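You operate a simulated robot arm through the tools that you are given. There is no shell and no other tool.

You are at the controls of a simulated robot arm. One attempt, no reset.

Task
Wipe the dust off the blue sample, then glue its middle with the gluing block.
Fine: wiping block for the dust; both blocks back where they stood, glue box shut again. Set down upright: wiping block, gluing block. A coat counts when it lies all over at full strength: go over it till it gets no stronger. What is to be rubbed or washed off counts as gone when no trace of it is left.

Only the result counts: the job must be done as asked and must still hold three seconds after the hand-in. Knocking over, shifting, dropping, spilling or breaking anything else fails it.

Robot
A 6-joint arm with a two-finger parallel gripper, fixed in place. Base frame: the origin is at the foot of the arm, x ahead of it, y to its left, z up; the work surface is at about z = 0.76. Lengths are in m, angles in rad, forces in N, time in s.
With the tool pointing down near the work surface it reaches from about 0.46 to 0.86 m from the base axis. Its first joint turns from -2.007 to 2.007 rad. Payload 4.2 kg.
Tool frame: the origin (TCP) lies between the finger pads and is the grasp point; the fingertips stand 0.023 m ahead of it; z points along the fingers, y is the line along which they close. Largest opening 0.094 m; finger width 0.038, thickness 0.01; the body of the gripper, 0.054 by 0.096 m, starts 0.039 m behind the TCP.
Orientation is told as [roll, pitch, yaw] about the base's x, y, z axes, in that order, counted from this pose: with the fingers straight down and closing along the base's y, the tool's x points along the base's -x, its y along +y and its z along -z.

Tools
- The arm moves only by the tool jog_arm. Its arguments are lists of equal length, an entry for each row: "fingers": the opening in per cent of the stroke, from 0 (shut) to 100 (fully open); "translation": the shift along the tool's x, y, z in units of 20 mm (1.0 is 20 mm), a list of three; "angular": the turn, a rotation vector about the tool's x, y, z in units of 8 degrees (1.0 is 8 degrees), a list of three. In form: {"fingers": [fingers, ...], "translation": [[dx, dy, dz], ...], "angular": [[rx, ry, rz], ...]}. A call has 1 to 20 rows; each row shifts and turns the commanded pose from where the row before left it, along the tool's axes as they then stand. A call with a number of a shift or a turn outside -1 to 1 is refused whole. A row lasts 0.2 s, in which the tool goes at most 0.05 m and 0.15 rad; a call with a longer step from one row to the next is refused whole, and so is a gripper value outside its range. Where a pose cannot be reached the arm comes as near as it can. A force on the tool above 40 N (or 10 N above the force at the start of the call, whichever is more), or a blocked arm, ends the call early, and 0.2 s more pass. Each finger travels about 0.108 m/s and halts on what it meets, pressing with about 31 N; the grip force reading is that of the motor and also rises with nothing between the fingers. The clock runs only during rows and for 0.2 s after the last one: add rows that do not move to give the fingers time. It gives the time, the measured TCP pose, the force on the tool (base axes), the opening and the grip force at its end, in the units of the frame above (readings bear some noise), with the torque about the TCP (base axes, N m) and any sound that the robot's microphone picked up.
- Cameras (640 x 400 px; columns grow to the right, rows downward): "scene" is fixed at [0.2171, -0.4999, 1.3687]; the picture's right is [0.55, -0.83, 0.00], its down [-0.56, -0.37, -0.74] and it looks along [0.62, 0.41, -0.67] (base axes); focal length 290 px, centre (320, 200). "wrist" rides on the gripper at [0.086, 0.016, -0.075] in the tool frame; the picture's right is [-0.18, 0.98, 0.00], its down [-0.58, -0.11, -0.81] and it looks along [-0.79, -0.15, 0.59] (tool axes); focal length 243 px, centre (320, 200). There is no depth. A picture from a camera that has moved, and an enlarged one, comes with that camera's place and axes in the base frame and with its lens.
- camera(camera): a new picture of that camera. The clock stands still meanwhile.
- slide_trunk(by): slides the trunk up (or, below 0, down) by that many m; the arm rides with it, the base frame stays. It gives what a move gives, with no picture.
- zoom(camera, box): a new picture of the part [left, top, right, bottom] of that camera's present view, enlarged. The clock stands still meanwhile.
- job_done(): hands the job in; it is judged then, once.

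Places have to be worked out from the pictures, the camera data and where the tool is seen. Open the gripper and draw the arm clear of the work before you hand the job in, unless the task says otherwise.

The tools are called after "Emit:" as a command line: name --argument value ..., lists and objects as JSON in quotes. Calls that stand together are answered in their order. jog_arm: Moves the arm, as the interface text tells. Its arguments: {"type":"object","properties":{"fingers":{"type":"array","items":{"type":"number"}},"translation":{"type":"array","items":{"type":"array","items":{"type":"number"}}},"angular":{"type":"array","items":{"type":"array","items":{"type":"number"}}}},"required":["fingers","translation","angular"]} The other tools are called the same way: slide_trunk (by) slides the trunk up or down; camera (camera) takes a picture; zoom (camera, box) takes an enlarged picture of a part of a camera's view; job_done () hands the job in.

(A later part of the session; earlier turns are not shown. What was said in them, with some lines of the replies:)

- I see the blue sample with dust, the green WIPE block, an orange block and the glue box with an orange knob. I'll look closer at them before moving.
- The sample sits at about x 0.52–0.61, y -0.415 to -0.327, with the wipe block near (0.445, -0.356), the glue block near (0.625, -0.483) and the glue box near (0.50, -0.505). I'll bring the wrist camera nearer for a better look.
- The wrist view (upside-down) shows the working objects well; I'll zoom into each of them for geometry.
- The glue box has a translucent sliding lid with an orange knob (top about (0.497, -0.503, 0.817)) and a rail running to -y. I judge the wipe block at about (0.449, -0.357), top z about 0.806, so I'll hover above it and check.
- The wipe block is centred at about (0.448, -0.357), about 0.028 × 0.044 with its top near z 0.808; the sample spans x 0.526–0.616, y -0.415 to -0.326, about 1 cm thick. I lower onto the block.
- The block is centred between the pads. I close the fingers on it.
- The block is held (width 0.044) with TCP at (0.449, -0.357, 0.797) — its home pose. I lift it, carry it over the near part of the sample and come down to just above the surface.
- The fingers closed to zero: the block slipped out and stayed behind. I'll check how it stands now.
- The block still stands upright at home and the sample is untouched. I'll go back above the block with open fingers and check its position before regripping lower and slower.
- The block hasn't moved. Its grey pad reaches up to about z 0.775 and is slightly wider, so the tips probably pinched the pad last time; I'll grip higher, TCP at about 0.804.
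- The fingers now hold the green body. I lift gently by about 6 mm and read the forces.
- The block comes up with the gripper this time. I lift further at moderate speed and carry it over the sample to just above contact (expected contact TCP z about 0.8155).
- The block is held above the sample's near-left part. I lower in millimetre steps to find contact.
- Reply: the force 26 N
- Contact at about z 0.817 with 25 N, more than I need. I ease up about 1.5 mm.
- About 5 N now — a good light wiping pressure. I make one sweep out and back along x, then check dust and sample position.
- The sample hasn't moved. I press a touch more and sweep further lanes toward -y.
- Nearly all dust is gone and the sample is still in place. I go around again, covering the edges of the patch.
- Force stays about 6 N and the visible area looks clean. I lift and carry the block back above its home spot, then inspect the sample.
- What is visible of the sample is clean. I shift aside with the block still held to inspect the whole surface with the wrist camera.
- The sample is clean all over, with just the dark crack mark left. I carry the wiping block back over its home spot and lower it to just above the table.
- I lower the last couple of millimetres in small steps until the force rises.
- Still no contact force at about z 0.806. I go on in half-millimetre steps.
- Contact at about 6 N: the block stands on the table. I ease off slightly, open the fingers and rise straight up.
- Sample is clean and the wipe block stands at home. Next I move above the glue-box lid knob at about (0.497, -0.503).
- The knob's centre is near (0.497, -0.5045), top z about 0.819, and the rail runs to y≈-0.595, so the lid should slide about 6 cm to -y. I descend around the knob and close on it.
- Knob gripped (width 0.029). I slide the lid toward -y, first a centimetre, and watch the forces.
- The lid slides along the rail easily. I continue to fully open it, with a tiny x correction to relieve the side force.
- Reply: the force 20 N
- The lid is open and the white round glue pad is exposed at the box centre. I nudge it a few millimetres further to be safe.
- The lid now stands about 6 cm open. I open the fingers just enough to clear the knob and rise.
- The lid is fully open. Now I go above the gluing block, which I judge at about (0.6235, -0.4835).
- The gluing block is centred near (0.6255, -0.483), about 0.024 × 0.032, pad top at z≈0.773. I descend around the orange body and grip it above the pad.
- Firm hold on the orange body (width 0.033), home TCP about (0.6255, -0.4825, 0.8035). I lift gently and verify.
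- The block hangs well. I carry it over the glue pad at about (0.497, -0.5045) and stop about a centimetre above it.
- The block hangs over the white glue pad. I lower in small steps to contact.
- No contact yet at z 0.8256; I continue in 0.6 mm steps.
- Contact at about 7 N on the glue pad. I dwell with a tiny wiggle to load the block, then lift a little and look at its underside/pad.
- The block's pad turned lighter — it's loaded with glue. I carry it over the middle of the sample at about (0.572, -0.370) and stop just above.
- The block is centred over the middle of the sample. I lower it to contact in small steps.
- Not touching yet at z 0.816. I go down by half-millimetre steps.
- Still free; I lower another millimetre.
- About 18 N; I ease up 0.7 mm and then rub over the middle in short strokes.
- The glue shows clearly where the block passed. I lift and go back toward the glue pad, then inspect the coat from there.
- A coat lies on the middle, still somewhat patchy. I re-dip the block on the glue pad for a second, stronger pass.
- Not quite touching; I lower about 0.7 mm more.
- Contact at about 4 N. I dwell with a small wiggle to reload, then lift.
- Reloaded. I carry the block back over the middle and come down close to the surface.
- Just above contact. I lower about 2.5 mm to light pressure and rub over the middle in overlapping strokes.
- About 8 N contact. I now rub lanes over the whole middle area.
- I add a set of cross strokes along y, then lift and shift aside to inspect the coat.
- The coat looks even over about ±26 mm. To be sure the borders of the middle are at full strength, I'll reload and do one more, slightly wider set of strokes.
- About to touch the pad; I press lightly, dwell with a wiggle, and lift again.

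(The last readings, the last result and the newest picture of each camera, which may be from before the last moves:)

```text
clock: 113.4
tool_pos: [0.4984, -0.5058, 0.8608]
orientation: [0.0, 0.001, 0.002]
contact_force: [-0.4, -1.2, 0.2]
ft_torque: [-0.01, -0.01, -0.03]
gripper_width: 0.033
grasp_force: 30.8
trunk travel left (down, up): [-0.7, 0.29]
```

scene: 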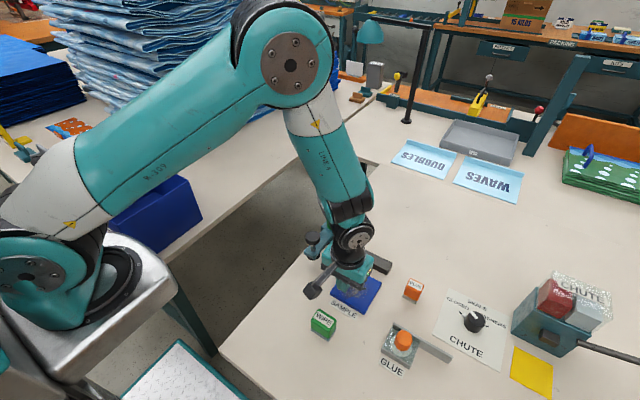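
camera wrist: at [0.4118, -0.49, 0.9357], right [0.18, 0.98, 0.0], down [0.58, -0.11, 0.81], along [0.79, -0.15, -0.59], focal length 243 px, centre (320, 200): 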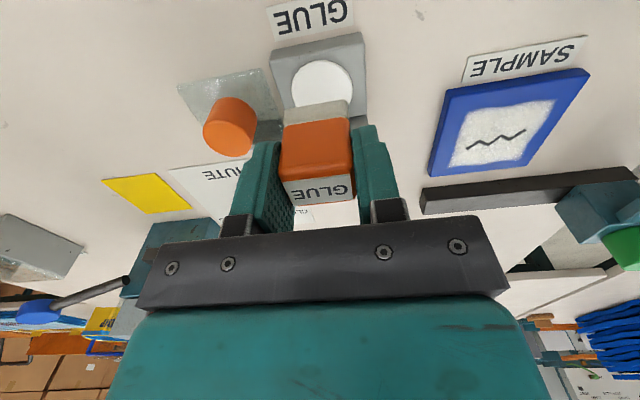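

Reloaded with good contact. I carry it back over the middle, just above the surface.

Emit:
jog_arm --fingers '[0, 0, 0, 0, 0, 0, 0, 0, 0, 0, 0, 0, 0, 0, 0, 0, 0, 0, 0]' --translation '[[-0.2, 0.35, 0], [-0.3, 0.55, 0], [-0.4, 0.75, 0], [-0.4, 0.75, 0], [-0.4, 0.75, 0], [-0.4, 0.75, 0], [-0.4, 0.75, 0], [-0.4, 0.75, 0], [-0.35, 0.65, 0], [-0.25, 0.45, 0], [-0.2, 0.3, 0], [0, 0, 0.3], [0, 0, 0.5], [0, 0, 0.5], [0, 0, 0.4], [0, 0, 0.25], [0, 0, 0.15], [0, 0, 0.1], [0, 0, 0]]' --angular '[[0, 0, 0], [0, 0, 0], [0, 0, 0], [0, 0, 0], [0, 0, 0], [0, 0, 0], [0, 0, 0], [0, 0, 0], [0, 0, 0], [0, 0, 0], [0, 0, 0], [0, 0, 0], [0, 0, 0], [0, 0, 0], [0, 0, 0], [0, 0, 0], [0, 0, 0], [0, 0, 0], [0, 0, 0]]'

Emit:
jog_arm --fingers '[0, 0, 0, 0]' --translation '[[0, 0, 0.04], [0, 0, 0.03], [0, 0, 0.02], [0, 0, 0]]' --angular '[[0, 0, 0], [0, 0, 0], [0, 0, 0], [0, 0, 0]]'

```text
clock: 117.4
tool_pos: [0.5711, -0.369, 0.817]
orientation: [0.0, 0.001, -0.002]
contact_force: [-0.5, -0.1, -1.3]
ft_torque: [0.0, -0.02, -0.03]
gripper_width: 0.0332
grasp_force: 30.5
trunk travel left (down, up): [-0.7, 0.29]
```

```text
clock: 118.4
tool_pos: [0.5721, -0.3698, 0.8145]
orientation: [0.0, 0.001, -0.001]
contact_force: [1.6, -0.5, -0.9]
ft_torque: [0.0, -0.03, -0.02]
gripper_width: 0.033
grasp_force: 31.1
trunk travel left (down, up): [-0.7, 0.29]
```

Not yet pressing; I lower another 0.6 mm.

Emit:
jog_arm --fingers '[0, 0, 0]' --translation '[[0, 0, 0.02], [0, 0, 0.012], [0, 0, 0]]' --angular '[[0, 0, 0], [0, 0, 0], [0, 0, 0]]'

```text
clock: 119.2
tool_pos: [0.5716, -0.3687, 0.8124]
orientation: [0.001, -0.003, 0.002]
contact_force: [-1.6, 2.4, 11.5]
ft_torque: [0.1, 0.07, 0.02]
gripper_width: 0.0331
grasp_force: 31.1
trunk travel left (down, up): [-0.7, 0.29]
```

Contact about 11 N. I rub the slightly wider area: perimeter first, then through the centre.

Emit:
jog_arm --fingers '[0, 0, 0, 0, 0, 0, 0, 0, 0, 0, 0, 0, 0, 0, 0, 0, 0, 0, 0, 0]' --translation '[[-0.45, 0, 0], [-0.45, 0, 0], [0, 0.67, 0], [0.45, 0, 0], [0.45, 0, 0], [0.45, 0, 0], [0.45, 0, 0], [0, -0.67, 0], [0, -0.67, 0], [-0.45, 0, 0], [-0.45, 0, 0], [-0.45, 0, 0], [-0.45, 0, 0], [0, 0.67, 0], [0.45, 0, 0], [0.45, 0, 0], [0.45, 0, 0], [0.45, 0, 0], [-0.45, 0, 0], [-0.45, 0, 0]]' --angular '[[0, 0, 0], [0, 0, 0], [0, 0, 0], [0, 0, 0], [0, 0, 0], [0, 0, 0], [0, 0, 0], [0, 0, 0], [0, 0, 0], [0, 0, 0], [0, 0, 0], [0, 0, 0], [0, 0, 0], [0, 0, 0], [0, 0, 0], [0, 0, 0], [0, 0, 0], [0, 0, 0], [0, 0, 0], [0, 0, 0]]'

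Emit:
jog_arm --fingers '[0, 0, 0, 0, 0, 0, 0, 0, 0, 0, 0, 0, 0, 0, 0, 0, 0, 0, 0, 0]' --translation '[[-0.45, 0.34, 0], [-0.45, 0.33, 0], [0, -0.67, 0], [0, -0.67, 0], [0.45, 0, 0], [0, 0.67, 0], [0, 0.67, 0], [0.45, 0, 0], [0, -0.67, 0], [0, -0.67, 0], [0.45, 0, 0], [0, 0.67, 0], [0, 0.67, 0], [0.45, 0, 0], [0, -0.67, 0], [0, -0.67, 0], [-0.45, 0.34, 0], [-0.45, 0.33, 0], [0, 0, 0], [0, 0, 0]]' --angular '[[0, 0, 0], [0, 0, 0], [0, 0, 0], [0, 0, 0], [0, 0, 0], [0, 0, 0], [0, 0, 0], [0, 0, 0], [0, 0, 0], [0, 0, 0], [0, 0, 0], [0, 0, 0], [0, 0, 0], [0, 0, 0], [0, 0, 0], [0, 0, 0], [0, 0, 0], [0, 0, 0], [0, 0, 0], [0, 0, 0]]'

Emit:
camera --camera "wrist"

```text
clock: 123.4
tool_pos: [0.5706, -0.3691, 0.8134]
orientation: [-0.001, 0.001, -0.001]
contact_force: [-2.5, -0.5, 8.4]
ft_torque: [-0.03, 0.14, 0.01]
gripper_width: 0.0333
grasp_force: 31.1
trunk travel left (down, up): [-0.7, 0.29]
```

```text
clock: 127.6
tool_pos: [0.5709, -0.3692, 0.8135]
orientation: [0.0, 0.002, 0.002]
contact_force: [-0.7, -0.9, 2.5]
ft_torque: [-0.06, 0.01, 0.02]
gripper_width: 0.0331
grasp_force: 31.6
trunk travel left (down, up): [-0.7, 0.29]
```

```text
taken
camera wrist: at [0.4846, -0.3534, 0.8884], right [0.18, 0.98, 0.0], down [0.58, -0.11, 0.81], along [0.79, -0.15, -0.59], focal length 243 px, centre (320, 200)
```

wrist: 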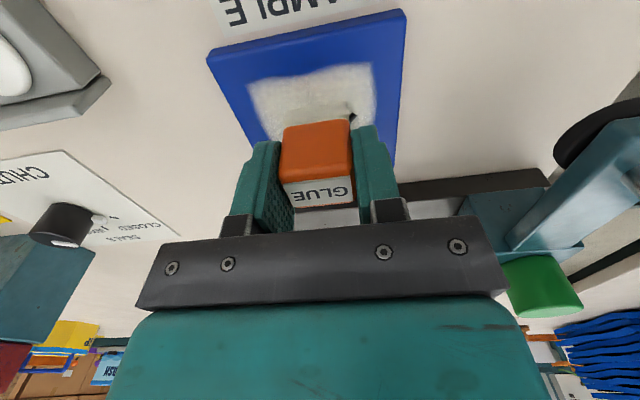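

Coverage looks even. I lift and go aside to the glue-box position to inspect the coat.

Emit:
jog_arm --fingers '[0, 0, 0, 0, 0, 0, 0, 0, 0, 0, 0, 0, 0, 0, 0, 0]' --translation '[[0, 0, -0.2], [0, 0, -0.6], [0, 0, -0.8], [0, 0, -0.7], [0.2, -0.35, 0], [0.3, -0.55, 0], [0.4, -0.75, 0], [0.4, -0.75, 0], [0.4, -0.75, 0], [0.4, -0.75, 0], [0.4, -0.75, 0], [0.4, -0.75, 0], [0.35, -0.65, 0], [0.25, -0.45, 0], [0.2, -0.3, 0], [0, 0, 0]]' --angular '[[0, 0, 0], [0, 0, 0], [0, 0, 0], [0, 0, 0], [0, 0, 0], [0, 0, 0], [0, 0, 0], [0, 0, 0], [0, 0, 0], [0, 0, 0], [0, 0, 0], [0, 0, 0], [0, 0, 0], [0, 0, 0], [0, 0, 0], [0, 0, 0]]'

Emit:
zoom --camera "scene" --box '[320, 250, 400, 320]'

Emit:
zoom --camera "wrist" --box '[420, 60, 640, 220]'

Emit:
zoom --camera "wrist" --box '[220, 40, 460, 240]'

```text
clock: 131.0
tool_pos: [0.4988, -0.5048, 0.8588]
orientation: [0.001, 0.0, 0.001]
contact_force: [0.5, 0.3, -0.7]
ft_torque: [-0.02, 0.0, -0.02]
gripper_width: 0.0334
grasp_force: 30.8
trunk travel left (down, up): [-0.7, 0.29]
```

```text
5.71 times, centred on (360, 285) of scene
camera zoom: at [0.2171, -0.4999, 1.3687], right [0.55, -0.83, 0.0], down [-0.56, -0.37, -0.74], along [0.62, 0.41, -0.67], focal length 1658 px, centre (91, -286)
```

zoom: 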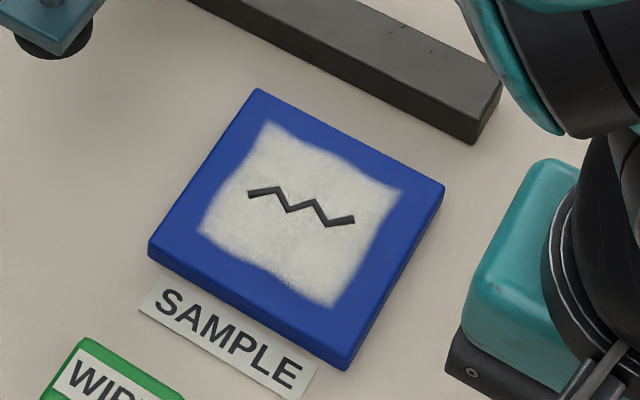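

```text
2.50 times, centred on (530, 140) of wrist
camera zoom: at [0.4118, -0.4892, 0.9344], right [0.18, 0.98, 0.0], down [0.58, -0.11, 0.81], along [0.79, -0.15, -0.59], focal length 606 px, centre (-205, 350)
```

zoom: 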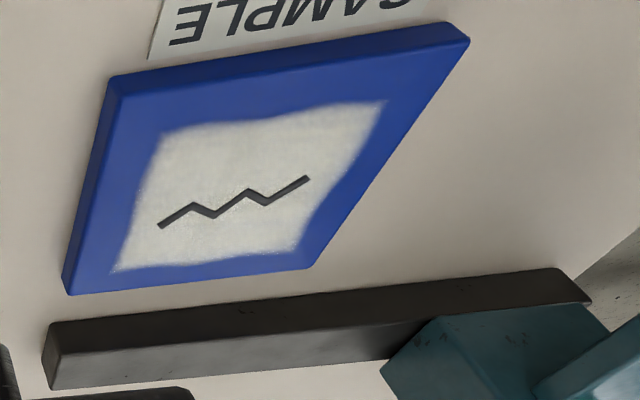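

```text
2.00 times, centred on (340, 140) of wrist
camera zoom: at [0.4118, -0.4892, 0.9344], right [0.18, 0.98, 0.0], down [0.58, -0.11, 0.81], along [0.79, -0.15, -0.59], focal length 485 px, centre (280, 320)
```

zoom: 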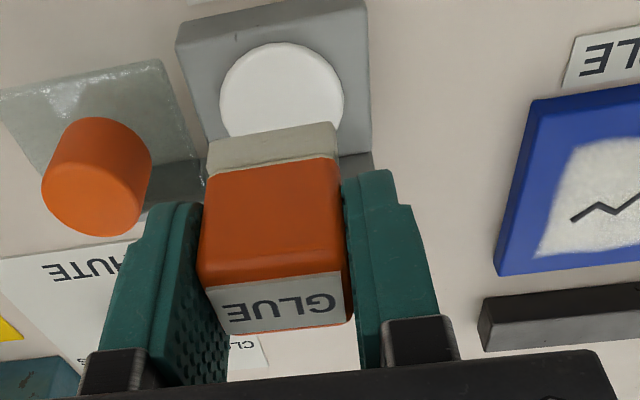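

The outline is unchanged though I stroked wider, so the coat follows a set zone and seems saturated. I zoom in to check for weak spots.

Emit:
zoom --camera "scene" --box '[340, 262, 376, 292]'

Emit:
zoom --camera "wrist" --box '[455, 90, 565, 175]'

```text
13.33 times, centred on (358, 277) of scene
camera zoom: at [0.2171, -0.4999, 1.3687], right [0.55, -0.83, 0.0], down [-0.56, -0.37, -0.74], along [0.62, 0.41, -0.67], focal length 3868 px, centre (-187, -827)
```

zoom: 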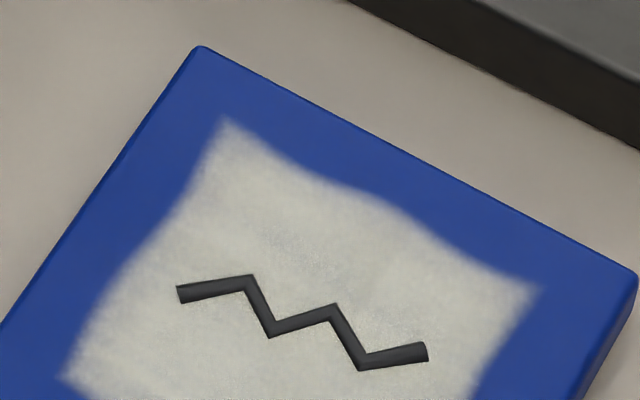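

```text
4.71 times, centred on (510, 132) of wrist
camera zoom: at [0.4118, -0.4892, 0.9344], right [0.18, 0.98, 0.0], down [0.58, -0.11, 0.81], along [0.79, -0.15, -0.59], focal length 1142 px, centre (-574, 518)
```

zoom: 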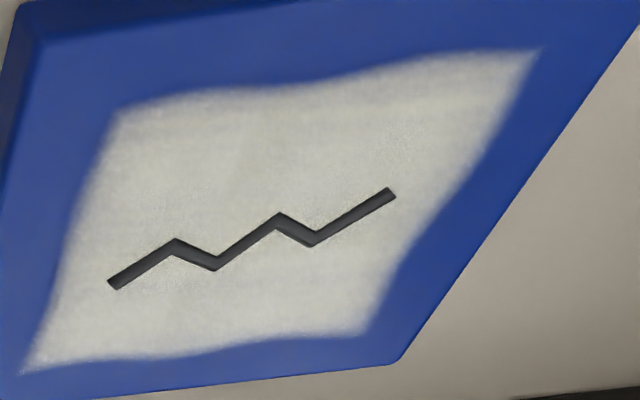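

The coat looks uniform, with corners reaching about ±31 mm. To be certain corners are at full strength, I do one more reload and a final, slightly wider pass.

Emit:
jog_arm --fingers '[0, 0, 0, 0, 0, 0, 0, 0, 0]' --translation '[[0, 0, 0.3], [0, 0, 0.5], [0, 0, 0.4], [0, 0, 0.3], [0, 0, 0.15], [0, 0, 0.08], [0, 0, 0.05], [0, 0, 0.02], [0, 0, 0]]' --angular '[[0, 0, 0], [0, 0, 0], [0, 0, 0], [0, 0, 0], [0, 0, 0], [0, 0, 0], [0, 0, 0], [0, 0, 0], [0, 0, 0]]'

```text
clock: 133.0
tool_pos: [0.4989, -0.5053, 0.8229]
orientation: [0.0, 0.002, 0.003]
contact_force: [1.4, 0.9, 3.1]
ft_torque: [0.04, -0.07, 0.02]
gripper_width: 0.0333
grasp_force: 31.1
trunk travel left (down, up): [-0.7, 0.29]
```

Touching the pad at 3 N. I press slightly more, wiggle, and lift.

Emit:
jog_arm --fingers '[0, 0, 0, 0, 0, 0, 0, 0, 0, 0, 0, 0]' --translation '[[0, 0, 0.015], [0.1, 0, 0], [-0.2, 0, 0], [0.2, 0, 0], [-0.1, 0, 0], [0, 0, 0], [0, 0, 0], [0, 0, -0.13], [0, 0, -0.5], [0, 0, -0.7], [0, 0, -0.5], [0, 0, 0]]' --angular '[[0, 0, 0], [0, 0, 0], [0, 0, 0], [0, 0, 0], [0, 0, 0], [0, 0, 0], [0, 0, 0], [0, 0, 0], [0, 0, 0], [0, 0, 0], [0, 0, 0], [0, 0, 0]]'

Emit:
jog_arm --fingers '[0, 0, 0, 0, 0, 0, 0, 0, 0, 0, 0, 0, 0, 0, 0, 0, 0, 0, 0]' --translation '[[-0.2, 0.35, 0], [-0.3, 0.55, 0], [-0.4, 0.75, 0], [-0.4, 0.75, 0], [-0.4, 0.75, 0], [-0.4, 0.75, 0], [-0.4, 0.75, 0], [-0.4, 0.75, 0], [-0.35, 0.65, 0], [-0.25, 0.45, 0], [-0.2, 0.3, 0], [0, 0, 0.3], [0, 0, 0.5], [0, 0, 0.5], [0, 0, 0.4], [0, 0, 0.25], [0, 0, 0.15], [0, 0, 0.15], [0, 0, 0]]' --angular '[[0, 0, 0], [0, 0, 0], [0, 0, 0], [0, 0, 0], [0, 0, 0], [0, 0, 0], [0, 0, 0], [0, 0, 0], [0, 0, 0], [0, 0, 0], [0, 0, 0], [0, 0, 0], [0, 0, 0], [0, 0, 0], [0, 0, 0], [0, 0, 0], [0, 0, 0], [0, 0, 0], [0, 0, 0]]'

```text
clock: 135.6
tool_pos: [0.4978, -0.5056, 0.861]
orientation: [0.001, -0.001, 0.002]
contact_force: [-0.2, 0.4, -1.1]
ft_torque: [0.02, -0.02, 0.03]
gripper_width: 0.0333
grasp_force: 31.0
trunk travel left (down, up): [-0.7, 0.29]
```

```text
clock: 139.6
tool_pos: [0.5723, -0.3686, 0.8155]
orientation: [-0.001, 0.001, 0.001]
contact_force: [-0.1, -0.7, -1.1]
ft_torque: [0.03, -0.01, -0.01]
gripper_width: 0.0332
grasp_force: 30.8
trunk travel left (down, up): [-0.7, 0.29]
```

Just above the sample; I lower 1.4 mm to contact.

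Emit:
jog_arm --fingers '[0, 0, 0, 0]' --translation '[[0, 0, 0.03], [0, 0, 0.025], [0, 0, 0.02], [0, 0, 0]]' --angular '[[0, 0, 0], [0, 0, 0], [0, 0, 0], [0, 0, 0]]'

```text
clock: 140.6
tool_pos: [0.571, -0.3691, 0.8134]
orientation: [0.001, 0.0, 0.001]
contact_force: [-2.0, -0.3, 9.7]
ft_torque: [0.01, 0.1, 0.01]
gripper_width: 0.0333
grasp_force: 30.9
trunk travel left (down, up): [-0.7, 0.29]
```

Contact about 10 N. I run the final, wider lanes over the middle.

Emit:
jog_arm --fingers '[0, 0, 0, 0, 0, 0, 0, 0, 0, 0, 0, 0, 0, 0, 0, 0, 0, 0, 0]' --translation '[[-0.575, 0, 0], [-0.575, 0, 0], [0, 0.9, 0], [0.575, 0, 0], [0.575, 0, 0], [0.575, 0, 0], [0.575, 0, 0], [0, -0.9, 0], [0, -0.9, 0], [-0.575, 0, 0], [-0.575, 0, 0], [-0.575, 0, 0], [-0.575, 0, 0], [0, 0.6, 0], [0.575, 0, 0], [0.575, 0, 0], [0.575, 0, 0], [0.575, 0, 0], [0, 0.6, 0]]' --angular '[[0, 0, 0], [0, 0, 0], [0, 0, 0], [0, 0, 0], [0, 0, 0], [0, 0, 0], [0, 0, 0], [0, 0, 0], [0, 0, 0], [0, 0, 0], [0, 0, 0], [0, 0, 0], [0, 0, 0], [0, 0, 0], [0, 0, 0], [0, 0, 0], [0, 0, 0], [0, 0, 0], [0, 0, 0]]'

Emit:
jog_arm --fingers '[0, 0, 0, 0, 0, 0, 0, 0, 0, 0, 0, 0, 0]' --translation '[[-0.575, 0, 0], [-0.575, 0, 0], [-0.575, 0, 0], [-0.575, 0, 0], [0, 0.6, 0], [0.575, 0, 0], [0.575, 0, 0], [0.575, 0, 0], [0.575, 0, 0], [0, -0.9, 0], [-0.575, 0, 0], [-0.575, 0, 0], [0, 0, 0]]' --angular '[[0, 0, 0], [0, 0, 0], [0, 0, 0], [0, 0, 0], [0, 0, 0], [0, 0, 0], [0, 0, 0], [0, 0, 0], [0, 0, 0], [0, 0, 0], [0, 0, 0], [0, 0, 0], [0, 0, 0]]'

```text
clock: 144.6
tool_pos: [0.5501, -0.3656, 0.8138]
orientation: [0.0, 0.0, 0.0]
contact_force: [-0.4, -2.4, 4.6]
ft_torque: [-0.02, -0.02, 0.03]
gripper_width: 0.0332
grasp_force: 31.3
trunk travel left (down, up): [-0.7, 0.29]
```

```text
clock: 147.4
tool_pos: [0.5719, -0.3699, 0.814]
orientation: [-0.001, 0.0, 0.0]
contact_force: [-5.3, -0.3, 14.9]
ft_torque: [-0.02, 0.19, 0.0]
gripper_width: 0.0331
grasp_force: 31.4
trunk travel left (down, up): [-0.7, 0.29]
```

Strokes done. I lift and carry the gluing block back to above its home at (0.6255, -0.4825).

Emit:
jog_arm --fingers '[0, 0, 0, 0, 0, 0, 0, 0, 0, 0, 0, 0, 0, 0, 0]' --translation '[[0, 0, -0.2], [0, 0, -0.6], [0, 0, -0.8], [0, 0, -0.7], [-0.15, -0.31, 0], [-0.25, -0.52, 0], [-0.33, -0.69, 0], [-0.35, -0.72, 0], [-0.35, -0.73, 0], [-0.35, -0.73, 0], [-0.35, -0.72, 0], [-0.3, -0.63, 0], [-0.2, -0.41, 0], [-0.1, -0.21, 0], [0, 0, 0]]' --angular '[[0, 0, 0], [0, 0, 0], [0, 0, 0], [0, 0, 0], [0, 0, 0], [0, 0, 0], [0, 0, 0], [0, 0, 0], [0, 0, 0], [0, 0, 0], [0, 0, 0], [0, 0, 0], [0, 0, 0], [0, 0, 0], [0, 0, 0]]'

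Emit:
camera --camera "wrist"

Emit:
zoom --camera "scene" --box '[320, 250, 400, 320]'

```text
clock: 150.6
tool_pos: [0.6267, -0.4824, 0.8608]
orientation: [0.0, -0.001, 0.001]
contact_force: [-0.7, 0.5, -0.6]
ft_torque: [0.02, -0.03, 0.02]
gripper_width: 0.0332
grasp_force: 31.0
trunk travel left (down, up): [-0.7, 0.29]
```

```text
taken
camera wrist: at [0.5393, -0.4667, 0.9344], right [0.18, 0.98, 0.0], down [0.58, -0.11, 0.81], along [0.79, -0.15, -0.59], focal length 243 px, centre (320, 200)
```

wrist: 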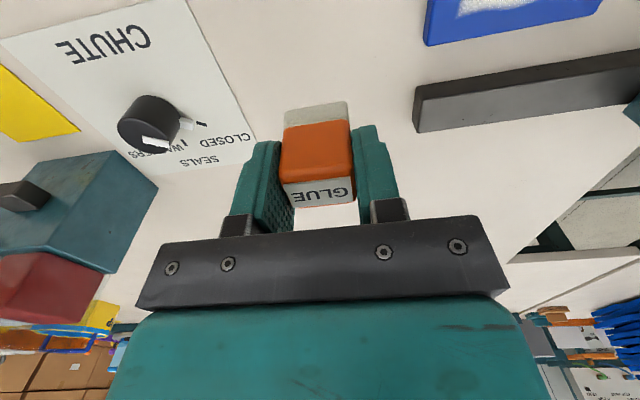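

```text
5.71 times, centred on (360, 285) of scene
camera zoom: at [0.2171, -0.4999, 1.3687], right [0.55, -0.83, 0.0], down [-0.56, -0.37, -0.74], along [0.62, 0.41, -0.67], focal length 1658 px, centre (91, -286)
```

zoom: 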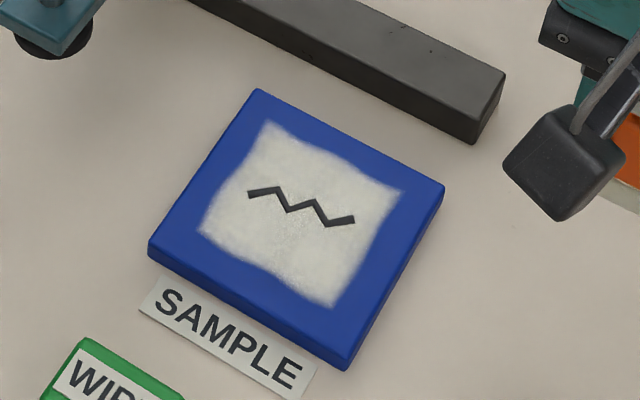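

The coat is unchanged — saturated — and the sample hasn't moved. I lower the gluing block toward its home spot.

Emit:
jog_arm --fingers '[0, 0, 0, 0, 0, 0, 0, 0, 0]' --translation '[[0, 0, 0.4], [0, 0, 0.5], [0, 0, 0.5], [0, 0, 0.5], [0, 0, 0.4], [0, 0, 0.2], [0, 0, 0.1], [0, 0, 0.06], [0, 0, 0]]' --angular '[[0, 0, 0], [0, 0, 0], [0, 0, 0], [0, 0, 0], [0, 0, 0], [0, 0, 0], [0, 0, 0], [0, 0, 0], [0, 0, 0]]'

```text
clock: 152.6
tool_pos: [0.6257, -0.4826, 0.8054]
orientation: [-0.002, 0.0, 0.001]
contact_force: [-1.2, -0.5, -1.1]
ft_torque: [0.01, 0.03, -0.01]
gripper_width: 0.0331
grasp_force: 31.0
trunk travel left (down, up): [-0.7, 0.29]
```

No contact yet; I continue in half-millimetre steps.

Emit:
jog_arm --fingers '[0, 0, 0, 0, 0]' --translation '[[0, 0, 0.04], [0, 0, 0.03], [0, 0, 0.025], [0, 0, 0.025], [0, 0, 0]]' --angular '[[0, 0, 0], [0, 0, 0], [0, 0, 0], [0, 0, 0], [0, 0, 0]]'

```text
clock: 153.8
tool_pos: [0.6259, -0.4836, 0.8028]
orientation: [0.0, 0.001, 0.0]
contact_force: [-0.1, 0.6, -0.5]
ft_torque: [-0.02, 0.01, -0.01]
gripper_width: 0.033
grasp_force: 31.1
trunk travel left (down, up): [-0.7, 0.29]
```

Still free at z 0.803; another millimetre in fine steps.

Emit:
jog_arm --fingers '[0, 0, 0, 0]' --translation '[[0, 0, 0.025], [0, 0, 0.02], [0, 0, 0.015], [0, 0, 0]]' --angular '[[0, 0, 0], [0, 0, 0], [0, 0, 0], [0, 0, 0]]'

```text
clock: 154.8
tool_pos: [0.6273, -0.4832, 0.8019]
orientation: [0.0, 0.002, 0.0]
contact_force: [0.9, 0.2, -0.9]
ft_torque: [-0.01, 0.01, 0.0]
gripper_width: 0.0333
grasp_force: 31.3
trunk travel left (down, up): [-0.7, 0.29]
```

Still no force; I lower another 0.8 mm.

Emit:
jog_arm --fingers '[0, 0, 0, 0]' --translation '[[0, 0, 0.02], [0, 0, 0.02], [0, 0, 0], [0, 0, 0]]' --angular '[[0, 0, 0], [0, 0, 0], [0, 0, 0], [0, 0, 0]]'

```text
clock: 155.8
tool_pos: [0.6261, -0.4825, 0.8026]
orientation: [0.0, -0.001, 0.0]
contact_force: [-0.5, 0.1, -0.1]
ft_torque: [0.0, -0.02, 0.02]
gripper_width: 0.0332
grasp_force: 31.1
trunk travel left (down, up): [-0.7, 0.29]
```

Emit:
jog_arm --fingers '[0, 0, 0, 0]' --translation '[[0, 0, 0.02], [0, 0, 0.02], [0, 0, 0], [0, 0, 0]]' --angular '[[0, 0, 0], [0, 0, 0], [0, 0, 0], [0, 0, 0]]'

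Emit:
zoom --camera "wrist" --box '[220, 80, 460, 240]'

```text
clock: 156.8
tool_pos: [0.6259, -0.4827, 0.8017]
orientation: [0.001, 0.0, 0.0]
contact_force: [0.0, 1.7, 7.4]
ft_torque: [0.07, 0.01, 0.01]
gripper_width: 0.0331
grasp_force: 30.8
trunk travel left (down, up): [-0.7, 0.29]
```

```text
2.50 times, centred on (340, 160) of wrist
camera zoom: at [0.5396, -0.4672, 0.876], right [0.18, 0.98, 0.0], down [0.58, -0.11, 0.81], along [0.79, -0.15, -0.59], focal length 606 px, centre (270, 300)
```

zoom: 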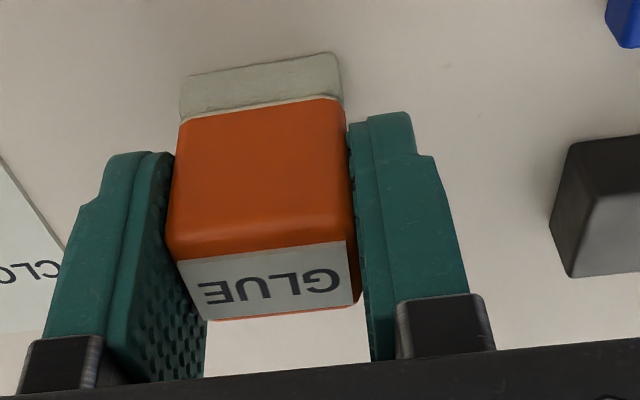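

Contact at 7 N: the block stands on the table, upright. I ease off, open the fingers and rise.

Emit:
jog_arm --fingers '[0, 40, 75, 75, 75, 75, 75, 75, 75, 75]' --translation '[[0, 0, -0.02], [0, 0, 0], [0, 0, 0], [0, 0, 0], [0, 0, -0.4], [0, 0, -0.8], [0, 0, -0.9], [0, 0, -0.9], [0, 0, -0.9], [0, 0, 0]]' --angular '[[0, 0, 0], [0, 0, 0], [0, 0, 0], [0, 0, 0], [0, 0, 0], [0, 0, 0], [0, 0, 0], [0, 0, 0], [0, 0, 0], [0, 0, 0]]'

Emit:
camera --camera "wrist"

Emit:
zoom --camera "wrist" --box '[260, 50, 380, 150]'

```text
clock: 159.0
tool_pos: [0.6262, -0.4829, 0.8793]
orientation: [-0.002, -0.001, 0.0]
contact_force: [0.2, 0.2, 0.4]
ft_torque: [0.03, -0.04, 0.02]
gripper_width: 0.0704
grasp_force: 0.1
trunk travel left (down, up): [-0.7, 0.29]
```

```text
taken
camera wrist: at [0.539, -0.4669, 0.953], right [0.18, 0.98, 0.0], down [0.58, -0.11, 0.81], along [0.79, -0.15, -0.59], focal length 243 px, centre (320, 200)
```

wrist: 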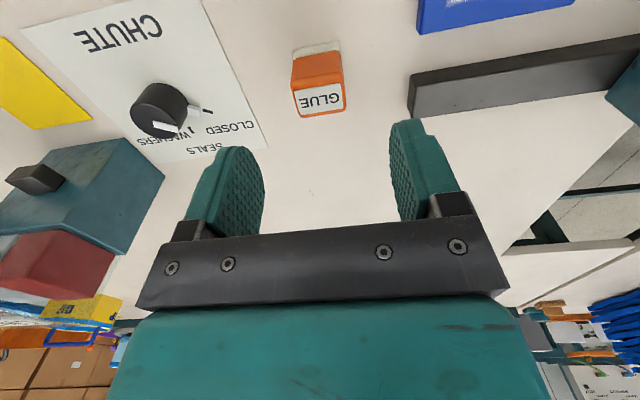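

```text
4.00 times, centred on (320, 100) of wrist
camera zoom: at [0.539, -0.4669, 0.953], right [0.18, 0.98, 0.0], down [0.58, -0.11, 0.81], along [0.79, -0.15, -0.59], focal length 970 px, centre (320, 600)
```

zoom: 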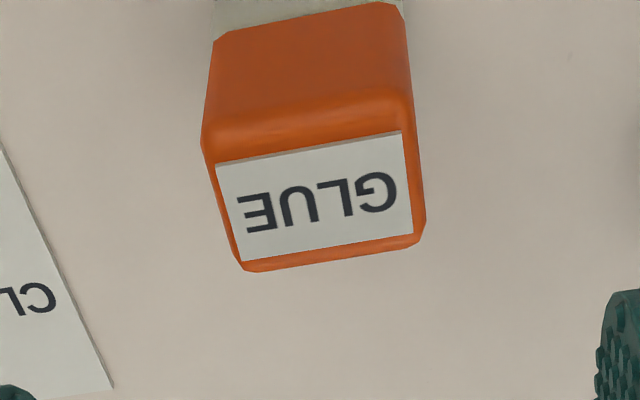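

The gluing block stands upright at home. Now I return to the lid knob at about (0.498, -0.565).

Emit:
jog_arm --fingers '[60, 60, 60, 60, 60, 60, 60, 60, 60, 60]' --translation '[[0.714, -0.463, 0], [0.714, -0.463, 0], [0.714, -0.463, 0], [0.714, -0.463, 0], [0.714, -0.463, 0], [0.714, -0.463, 0], [0.714, -0.463, 0], [0.714, -0.463, 0], [0.714, -0.463, 0], [0, 0, 0]]' --angular '[[0, 0, 0], [0, 0, 0], [0, 0, 0], [0, 0, 0], [0, 0, 0], [0, 0, 0], [0, 0, 0], [0, 0, 0], [0, 0, 0], [0, 0, 0]]'

Emit:
camera --camera "wrist"

Emit:
zoom --camera "scene" --box '[290, 240, 450, 340]'

```text
clock: 161.2
tool_pos: [0.4981, -0.5658, 0.877]
orientation: [0.0, 0.001, 0.003]
contact_force: [-0.3, 0.6, 0.0]
ft_torque: [0.01, 0.0, -0.02]
gripper_width: 0.0561
grasp_force: 0.1
trunk travel left (down, up): [-0.7, 0.29]
```

```text
taken
camera wrist: at [0.4102, -0.5501, 0.9521], right [0.18, 0.98, 0.0], down [0.58, -0.11, 0.81], along [0.79, -0.15, -0.59], focal length 243 px, centre (320, 200)
```

wrist: 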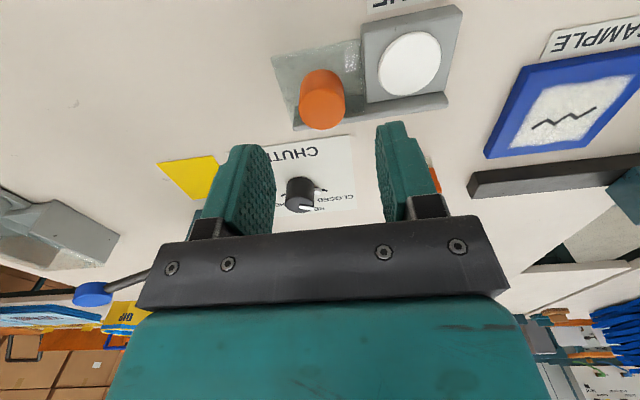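

```text
4.00 times, centred on (370, 290) of scene
camera zoom: at [0.2171, -0.4999, 1.3687], right [0.55, -0.83, 0.0], down [-0.56, -0.37, -0.74], along [0.62, 0.41, -0.67], focal length 1160 px, centre (120, -160)
```

zoom: 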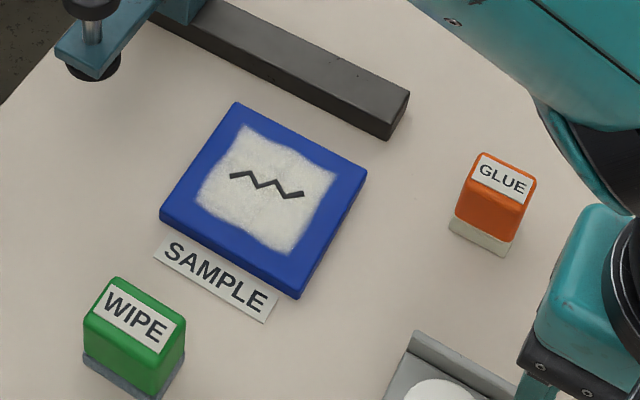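

The knob is right below the gripper at about (0.498, -0.566). I descend and grip it.

Emit:
jog_arm --fingers '[60, 60, 60, 60, 60, 60, 30, 0, 0, 0, 0]' --translation '[[0, 0, 0.6], [0, 0, 0.8], [0, 0, 0.8], [0, 0, 0.6], [0, 0, 0.35], [0, 0, 0], [0, 0, 0], [0, 0, 0], [0, 0, 0], [0, 0, 0], [0, 0, 0]]' --angular '[[0, 0, 0], [0, 0, 0], [0, 0, 0], [0, 0, 0], [0, 0, 0], [0, 0, 0], [0, 0, 0], [0, 0, 0], [0, 0, 0], [0, 0, 0], [0, 0, 0]]'

Emit:
camera --camera "wrist"

```text
clock: 163.6
tool_pos: [0.4991, -0.5668, 0.8156]
orientation: [-0.002, 0.0, 0.003]
contact_force: [0.4, 0.6, -1.9]
ft_torque: [-0.4, -0.05, 0.03]
gripper_width: 0.0288
grasp_force: 45.3
trunk travel left (down, up): [-0.7, 0.29]
```

```text
taken
camera wrist: at [0.4116, -0.5508, 0.8905], right [0.18, 0.98, 0.0], down [0.58, -0.11, 0.81], along [0.79, -0.15, -0.59], focal length 243 px, centre (320, 200)
```

wrist: 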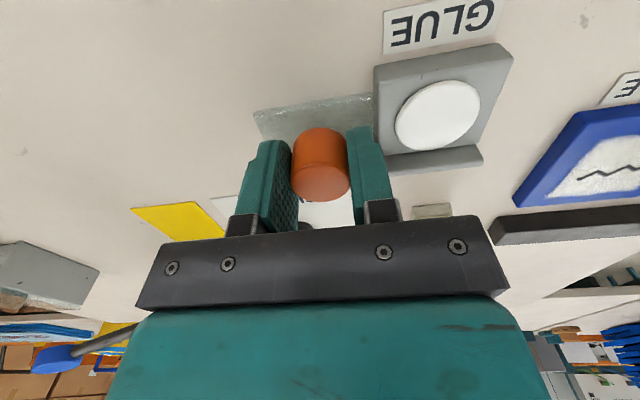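

Knob gripped. I slide the lid back toward +y to shut the box.

Emit:
jog_arm --fingers '[0, 0, 0, 0, 0, 0, 0, 0, 0, 0, 0]' --translation '[[0, 0.15, 0], [0, 0.3, 0], [0, 0.35, 0], [0, 0.35, 0], [0, 0.35, 0], [0, 0.35, 0], [0, 0.35, 0], [0, 0.35, 0], [0, 0.25, 0], [0, 0.1, 0], [0, 0, 0]]' --angular '[[0, 0, 0], [0, 0, 0], [0, 0, 0], [0, 0, 0], [0, 0, 0], [0, 0, 0], [0, 0, 0], [0, 0, 0], [0, 0, 0], [0, 0, 0], [0, 0, 0]]'

Emit:
camera --camera "wrist"

```text
clock: 166.0
tool_pos: [0.4981, -0.5094, 0.8148]
orientation: [0.001, 0.001, 0.004]
contact_force: [0.6, 0.2, -9.5]
ft_torque: [-0.56, 0.0, -0.02]
gripper_width: 0.0291
grasp_force: 45.0
trunk travel left (down, up): [-0.7, 0.29]
```

```text
taken
camera wrist: at [0.4116, -0.4925, 0.8906], right [0.18, 0.98, 0.0], down [0.58, -0.11, 0.81], along [0.79, -0.15, -0.59], focal length 243 px, centre (320, 200)
```

wrist: 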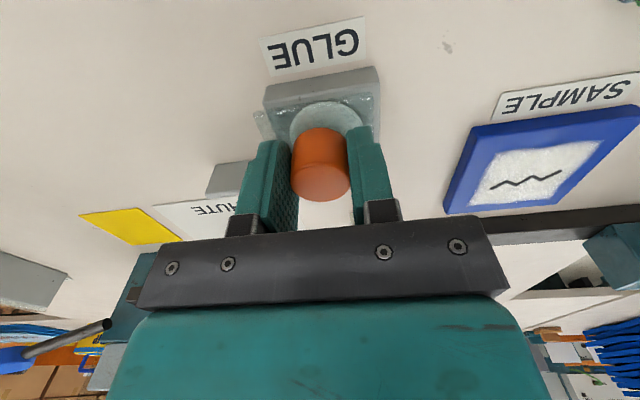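

Nearly shut at y -0.509. I push the last 4–5 mm in small steps until it stops.

Emit:
jog_arm --fingers '[0, 0, 0, 0, 0]' --translation '[[0, 0.1, 0], [0, 0.08, 0], [0, 0.05, 0], [0, 0.03, 0], [0, 0, 0]]' --angular '[[0, 0, 0], [0, 0, 0], [0, 0, 0], [0, 0, 0], [0, 0, 0]]'

```text
clock: 167.2
tool_pos: [0.4985, -0.5051, 0.8152]
orientation: [0.002, -0.001, 0.0]
contact_force: [2.4, -8.5, -13.8]
ft_torque: [0.41, -0.06, 0.0]
gripper_width: 0.029
grasp_force: 45.5
trunk travel left (down, up): [-0.7, 0.29]
```

The stop is reached at y -0.505, the lid's original closed place. I release the knob and rise.

Emit:
jog_arm --fingers '[0, 30, 60, 60, 60, 60, 60, 60, 60, 60]' --translation '[[0, 0, 0.03], [0, 0, 0], [0, 0, 0], [0, 0, 0], [0, 0, -0.3], [0, 0, -0.8], [0, 0, -0.9], [0, 0, -0.9], [0, 0, -0.9], [0, 0, 0]]' --angular '[[0, 0, 0], [0, 0, 0], [0, 0, 0], [0, 0, 0], [0, 0, 0], [0, 0, 0], [0, 0, 0], [0, 0, 0], [0, 0, 0], [0, 0, 0]]'

Emit:
camera --camera "wrist"

Emit:
zoom --camera "wrist" --box '[230, 30, 410, 170]'

```text
clock: 169.4
tool_pos: [0.4965, -0.505, 0.8916]
orientation: [-0.001, 0.001, 0.002]
contact_force: [0.1, 0.7, -1.3]
ft_torque: [-0.02, 0.0, -0.05]
gripper_width: 0.0564
grasp_force: 0.0
trunk travel left (down, up): [-0.7, 0.29]
```

```text
taken
camera wrist: at [0.4104, -0.4876, 0.9663], right [0.18, 0.98, 0.0], down [0.58, -0.11, 0.81], along [0.79, -0.15, -0.59], focal length 243 px, centre (320, 200)
```

wrist: 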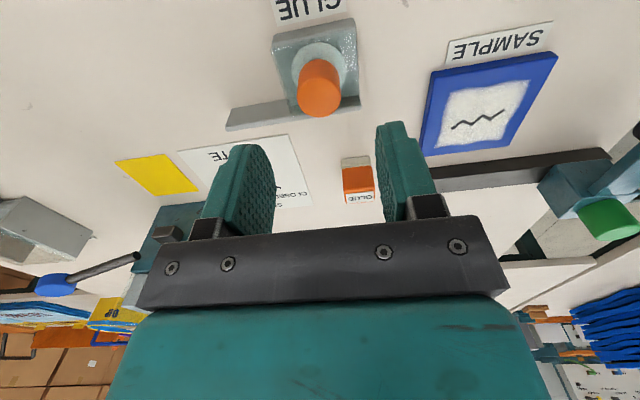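

```text
2.86 times, centred on (320, 100) of wrist
camera zoom: at [0.4104, -0.4876, 0.9663], right [0.18, 0.98, 0.0], down [0.58, -0.11, 0.81], along [0.79, -0.15, -0.59], focal length 693 px, centre (320, 486)
```

zoom: 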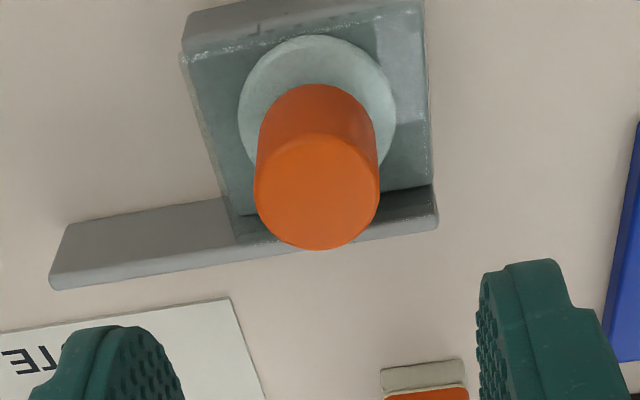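

The box is shut. I open the gripper, rise, and draw the arm back to the start area, then check the whole scene.

Emit:
jog_arm --fingers '[100, 100, 100, 100, 100, 100, 100, 100, 100, 100, 100, 100]' --translation '[[0, 0, -0.9], [0, 0, -0.95], [0, 0, -0.95], [0, 0, -0.95], [0, 0, -0.95], [0, 0, -0.95], [0, 0, -0.95], [0, 0, -0.95], [0, 0, -0.95], [0, 0, -0.95], [0, 0, -0.9], [0, 0, 0]]' --angular '[[0, 0, 0], [0, 0, 0], [0, 0, 0], [0, 0, 0], [0, 0, 0], [0, 0, 0], [0, 0, 0], [0, 0, 0], [0, 0, 0], [0, 0, 0], [0, 0, 0], [0, 0, 0]]'

Emit:
jog_arm --fingers '[100, 100, 100, 100, 100, 100, 100, 100, 100, 100, 100, 100, 100, 100, 100, 100]' --translation '[[-0.22, 0.96, 0], [-0.22, 0.96, 0], [-0.22, 0.96, 0], [-0.22, 0.96, 0], [-0.22, 0.96, 0], [-0.22, 0.96, 0], [-0.22, 0.96, 0], [-0.22, 0.96, 0], [-0.22, 0.96, 0], [-0.22, 0.96, 0], [-0.22, 0.96, 0], [-0.22, 0.96, 0], [-0.22, 0.96, 0], [-0.22, 0.96, 0], [-0.22, 0.96, 0], [0, 0, 0]]' --angular '[[0, 0, 0], [0, 0, 0], [0, 0, 0], [0, 0, 0], [0, 0, 0], [0, 0, 0], [0, 0, 0], [0, 0, 0], [0, 0, 0], [0, 0, 0], [0, 0, 0], [0, 0, 0], [0, 0, 0], [0, 0, 0], [0, 0, 0], [0, 0, 0]]'

Emit:
camera --camera "scene"

Emit:
zoom --camera "scene" --box '[290, 200, 450, 300]'

Emit:
zoom --camera "scene" --box '[300, 290, 460, 390]'

Emit:
zoom --camera "scene" --box '[334, 262, 382, 314]'

```text
clock: 172.0
tool_pos: [0.4982, -0.5036, 1.1006]
orientation: [-0.001, 0.0, -0.001]
contact_force: [0.2, 0.1, -0.1]
ft_torque: [-0.02, -0.02, -0.03]
gripper_width: 0.0939
grasp_force: 0.1
trunk travel left (down, up): [-0.7, 0.29]
```

```text
clock: 175.4
tool_pos: [0.5625, -0.2154, 1.098]
orientation: [0.001, 0.0, 0.0]
contact_force: [1.0, 0.8, 0.0]
ft_torque: [0.01, 0.01, -0.01]
gripper_width: 0.094
grasp_force: 0.1
trunk travel left (down, up): [-0.7, 0.29]
```

```text
taken
```

scene: 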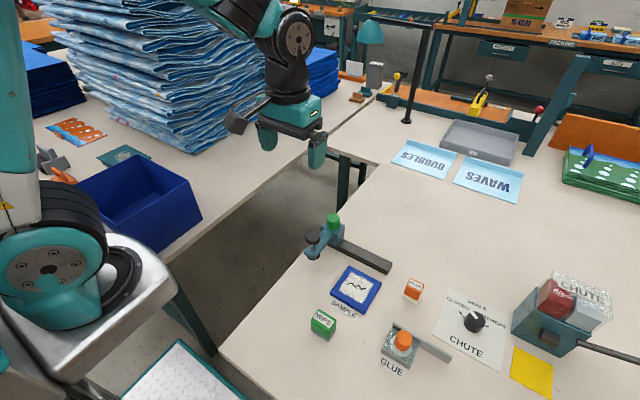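

```text
4.00 times, centred on (370, 250) of scene
camera zoom: at [0.2171, -0.4999, 1.3687], right [0.55, -0.83, 0.0], down [-0.56, -0.37, -0.74], along [0.62, 0.41, -0.67], focal length 1160 px, centre (120, 0)
```

zoom: 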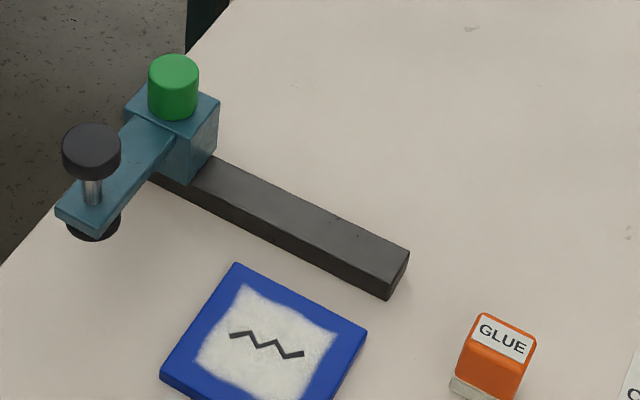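

```text
4.00 times, centred on (380, 340) of scene
camera zoom: at [0.2171, -0.4999, 1.3687], right [0.55, -0.83, 0.0], down [-0.56, -0.37, -0.74], along [0.62, 0.41, -0.67], focal length 1160 px, centre (80, -360)
```

zoom: 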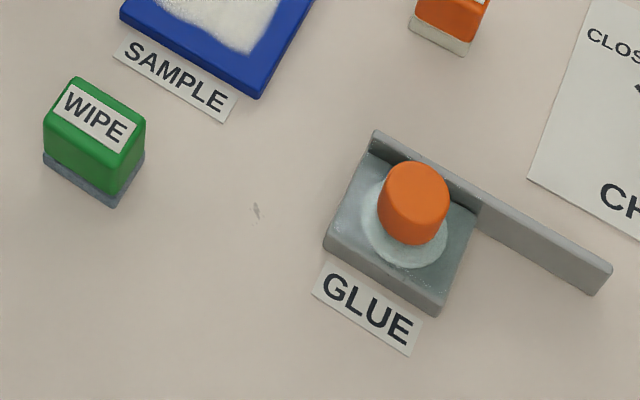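

```text
7.69 times, centred on (358, 288) of scene
camera zoom: at [0.2171, -0.4999, 1.3687], right [0.55, -0.83, 0.0], down [-0.56, -0.37, -0.74], along [0.62, 0.41, -0.67], focal length 2232 px, centre (28, -477)
```

zoom: 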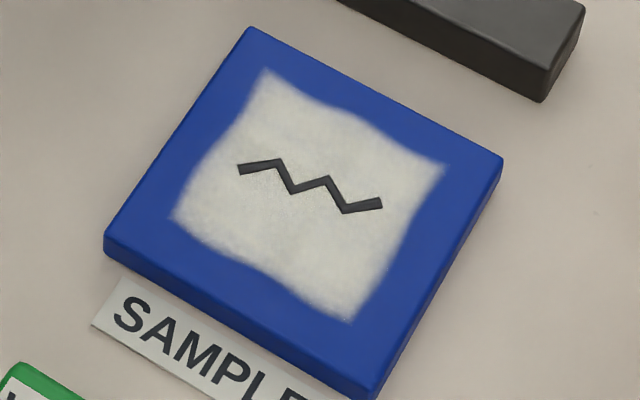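

Everything is back in its original place: both blocks stand upright, the lid is shut, the sample is unmoved, and its middle is evenly coated with no dust left. The last two passes brought no visible change, and the gripper is open and clear, so I hand in.

Emit:
job_done

```text
The job is handed in.
```

I wiped the blue sample clean and glued its middle, then handed the job in; I haven't seen the verdict.

- **Dust:** I wiped the sample with the wiping block until no dust showed. Only the dark zigzag line, which looks like a crack, remains.
- **Glue:** I loaded the gluing block four times and went over the middle each time. The coat looked even and got no stronger over the last two passes, as far as the pictures show.
- **Afterwards:** Both blocks stand upright where they were, and the glue box lid is pushed back to its stop. The sample hasn't moved, and the open gripper is clear of the work.

On my first try the wiping block slipped out of the grip. It stayed upright in its place, and I gripped it higher the second time.
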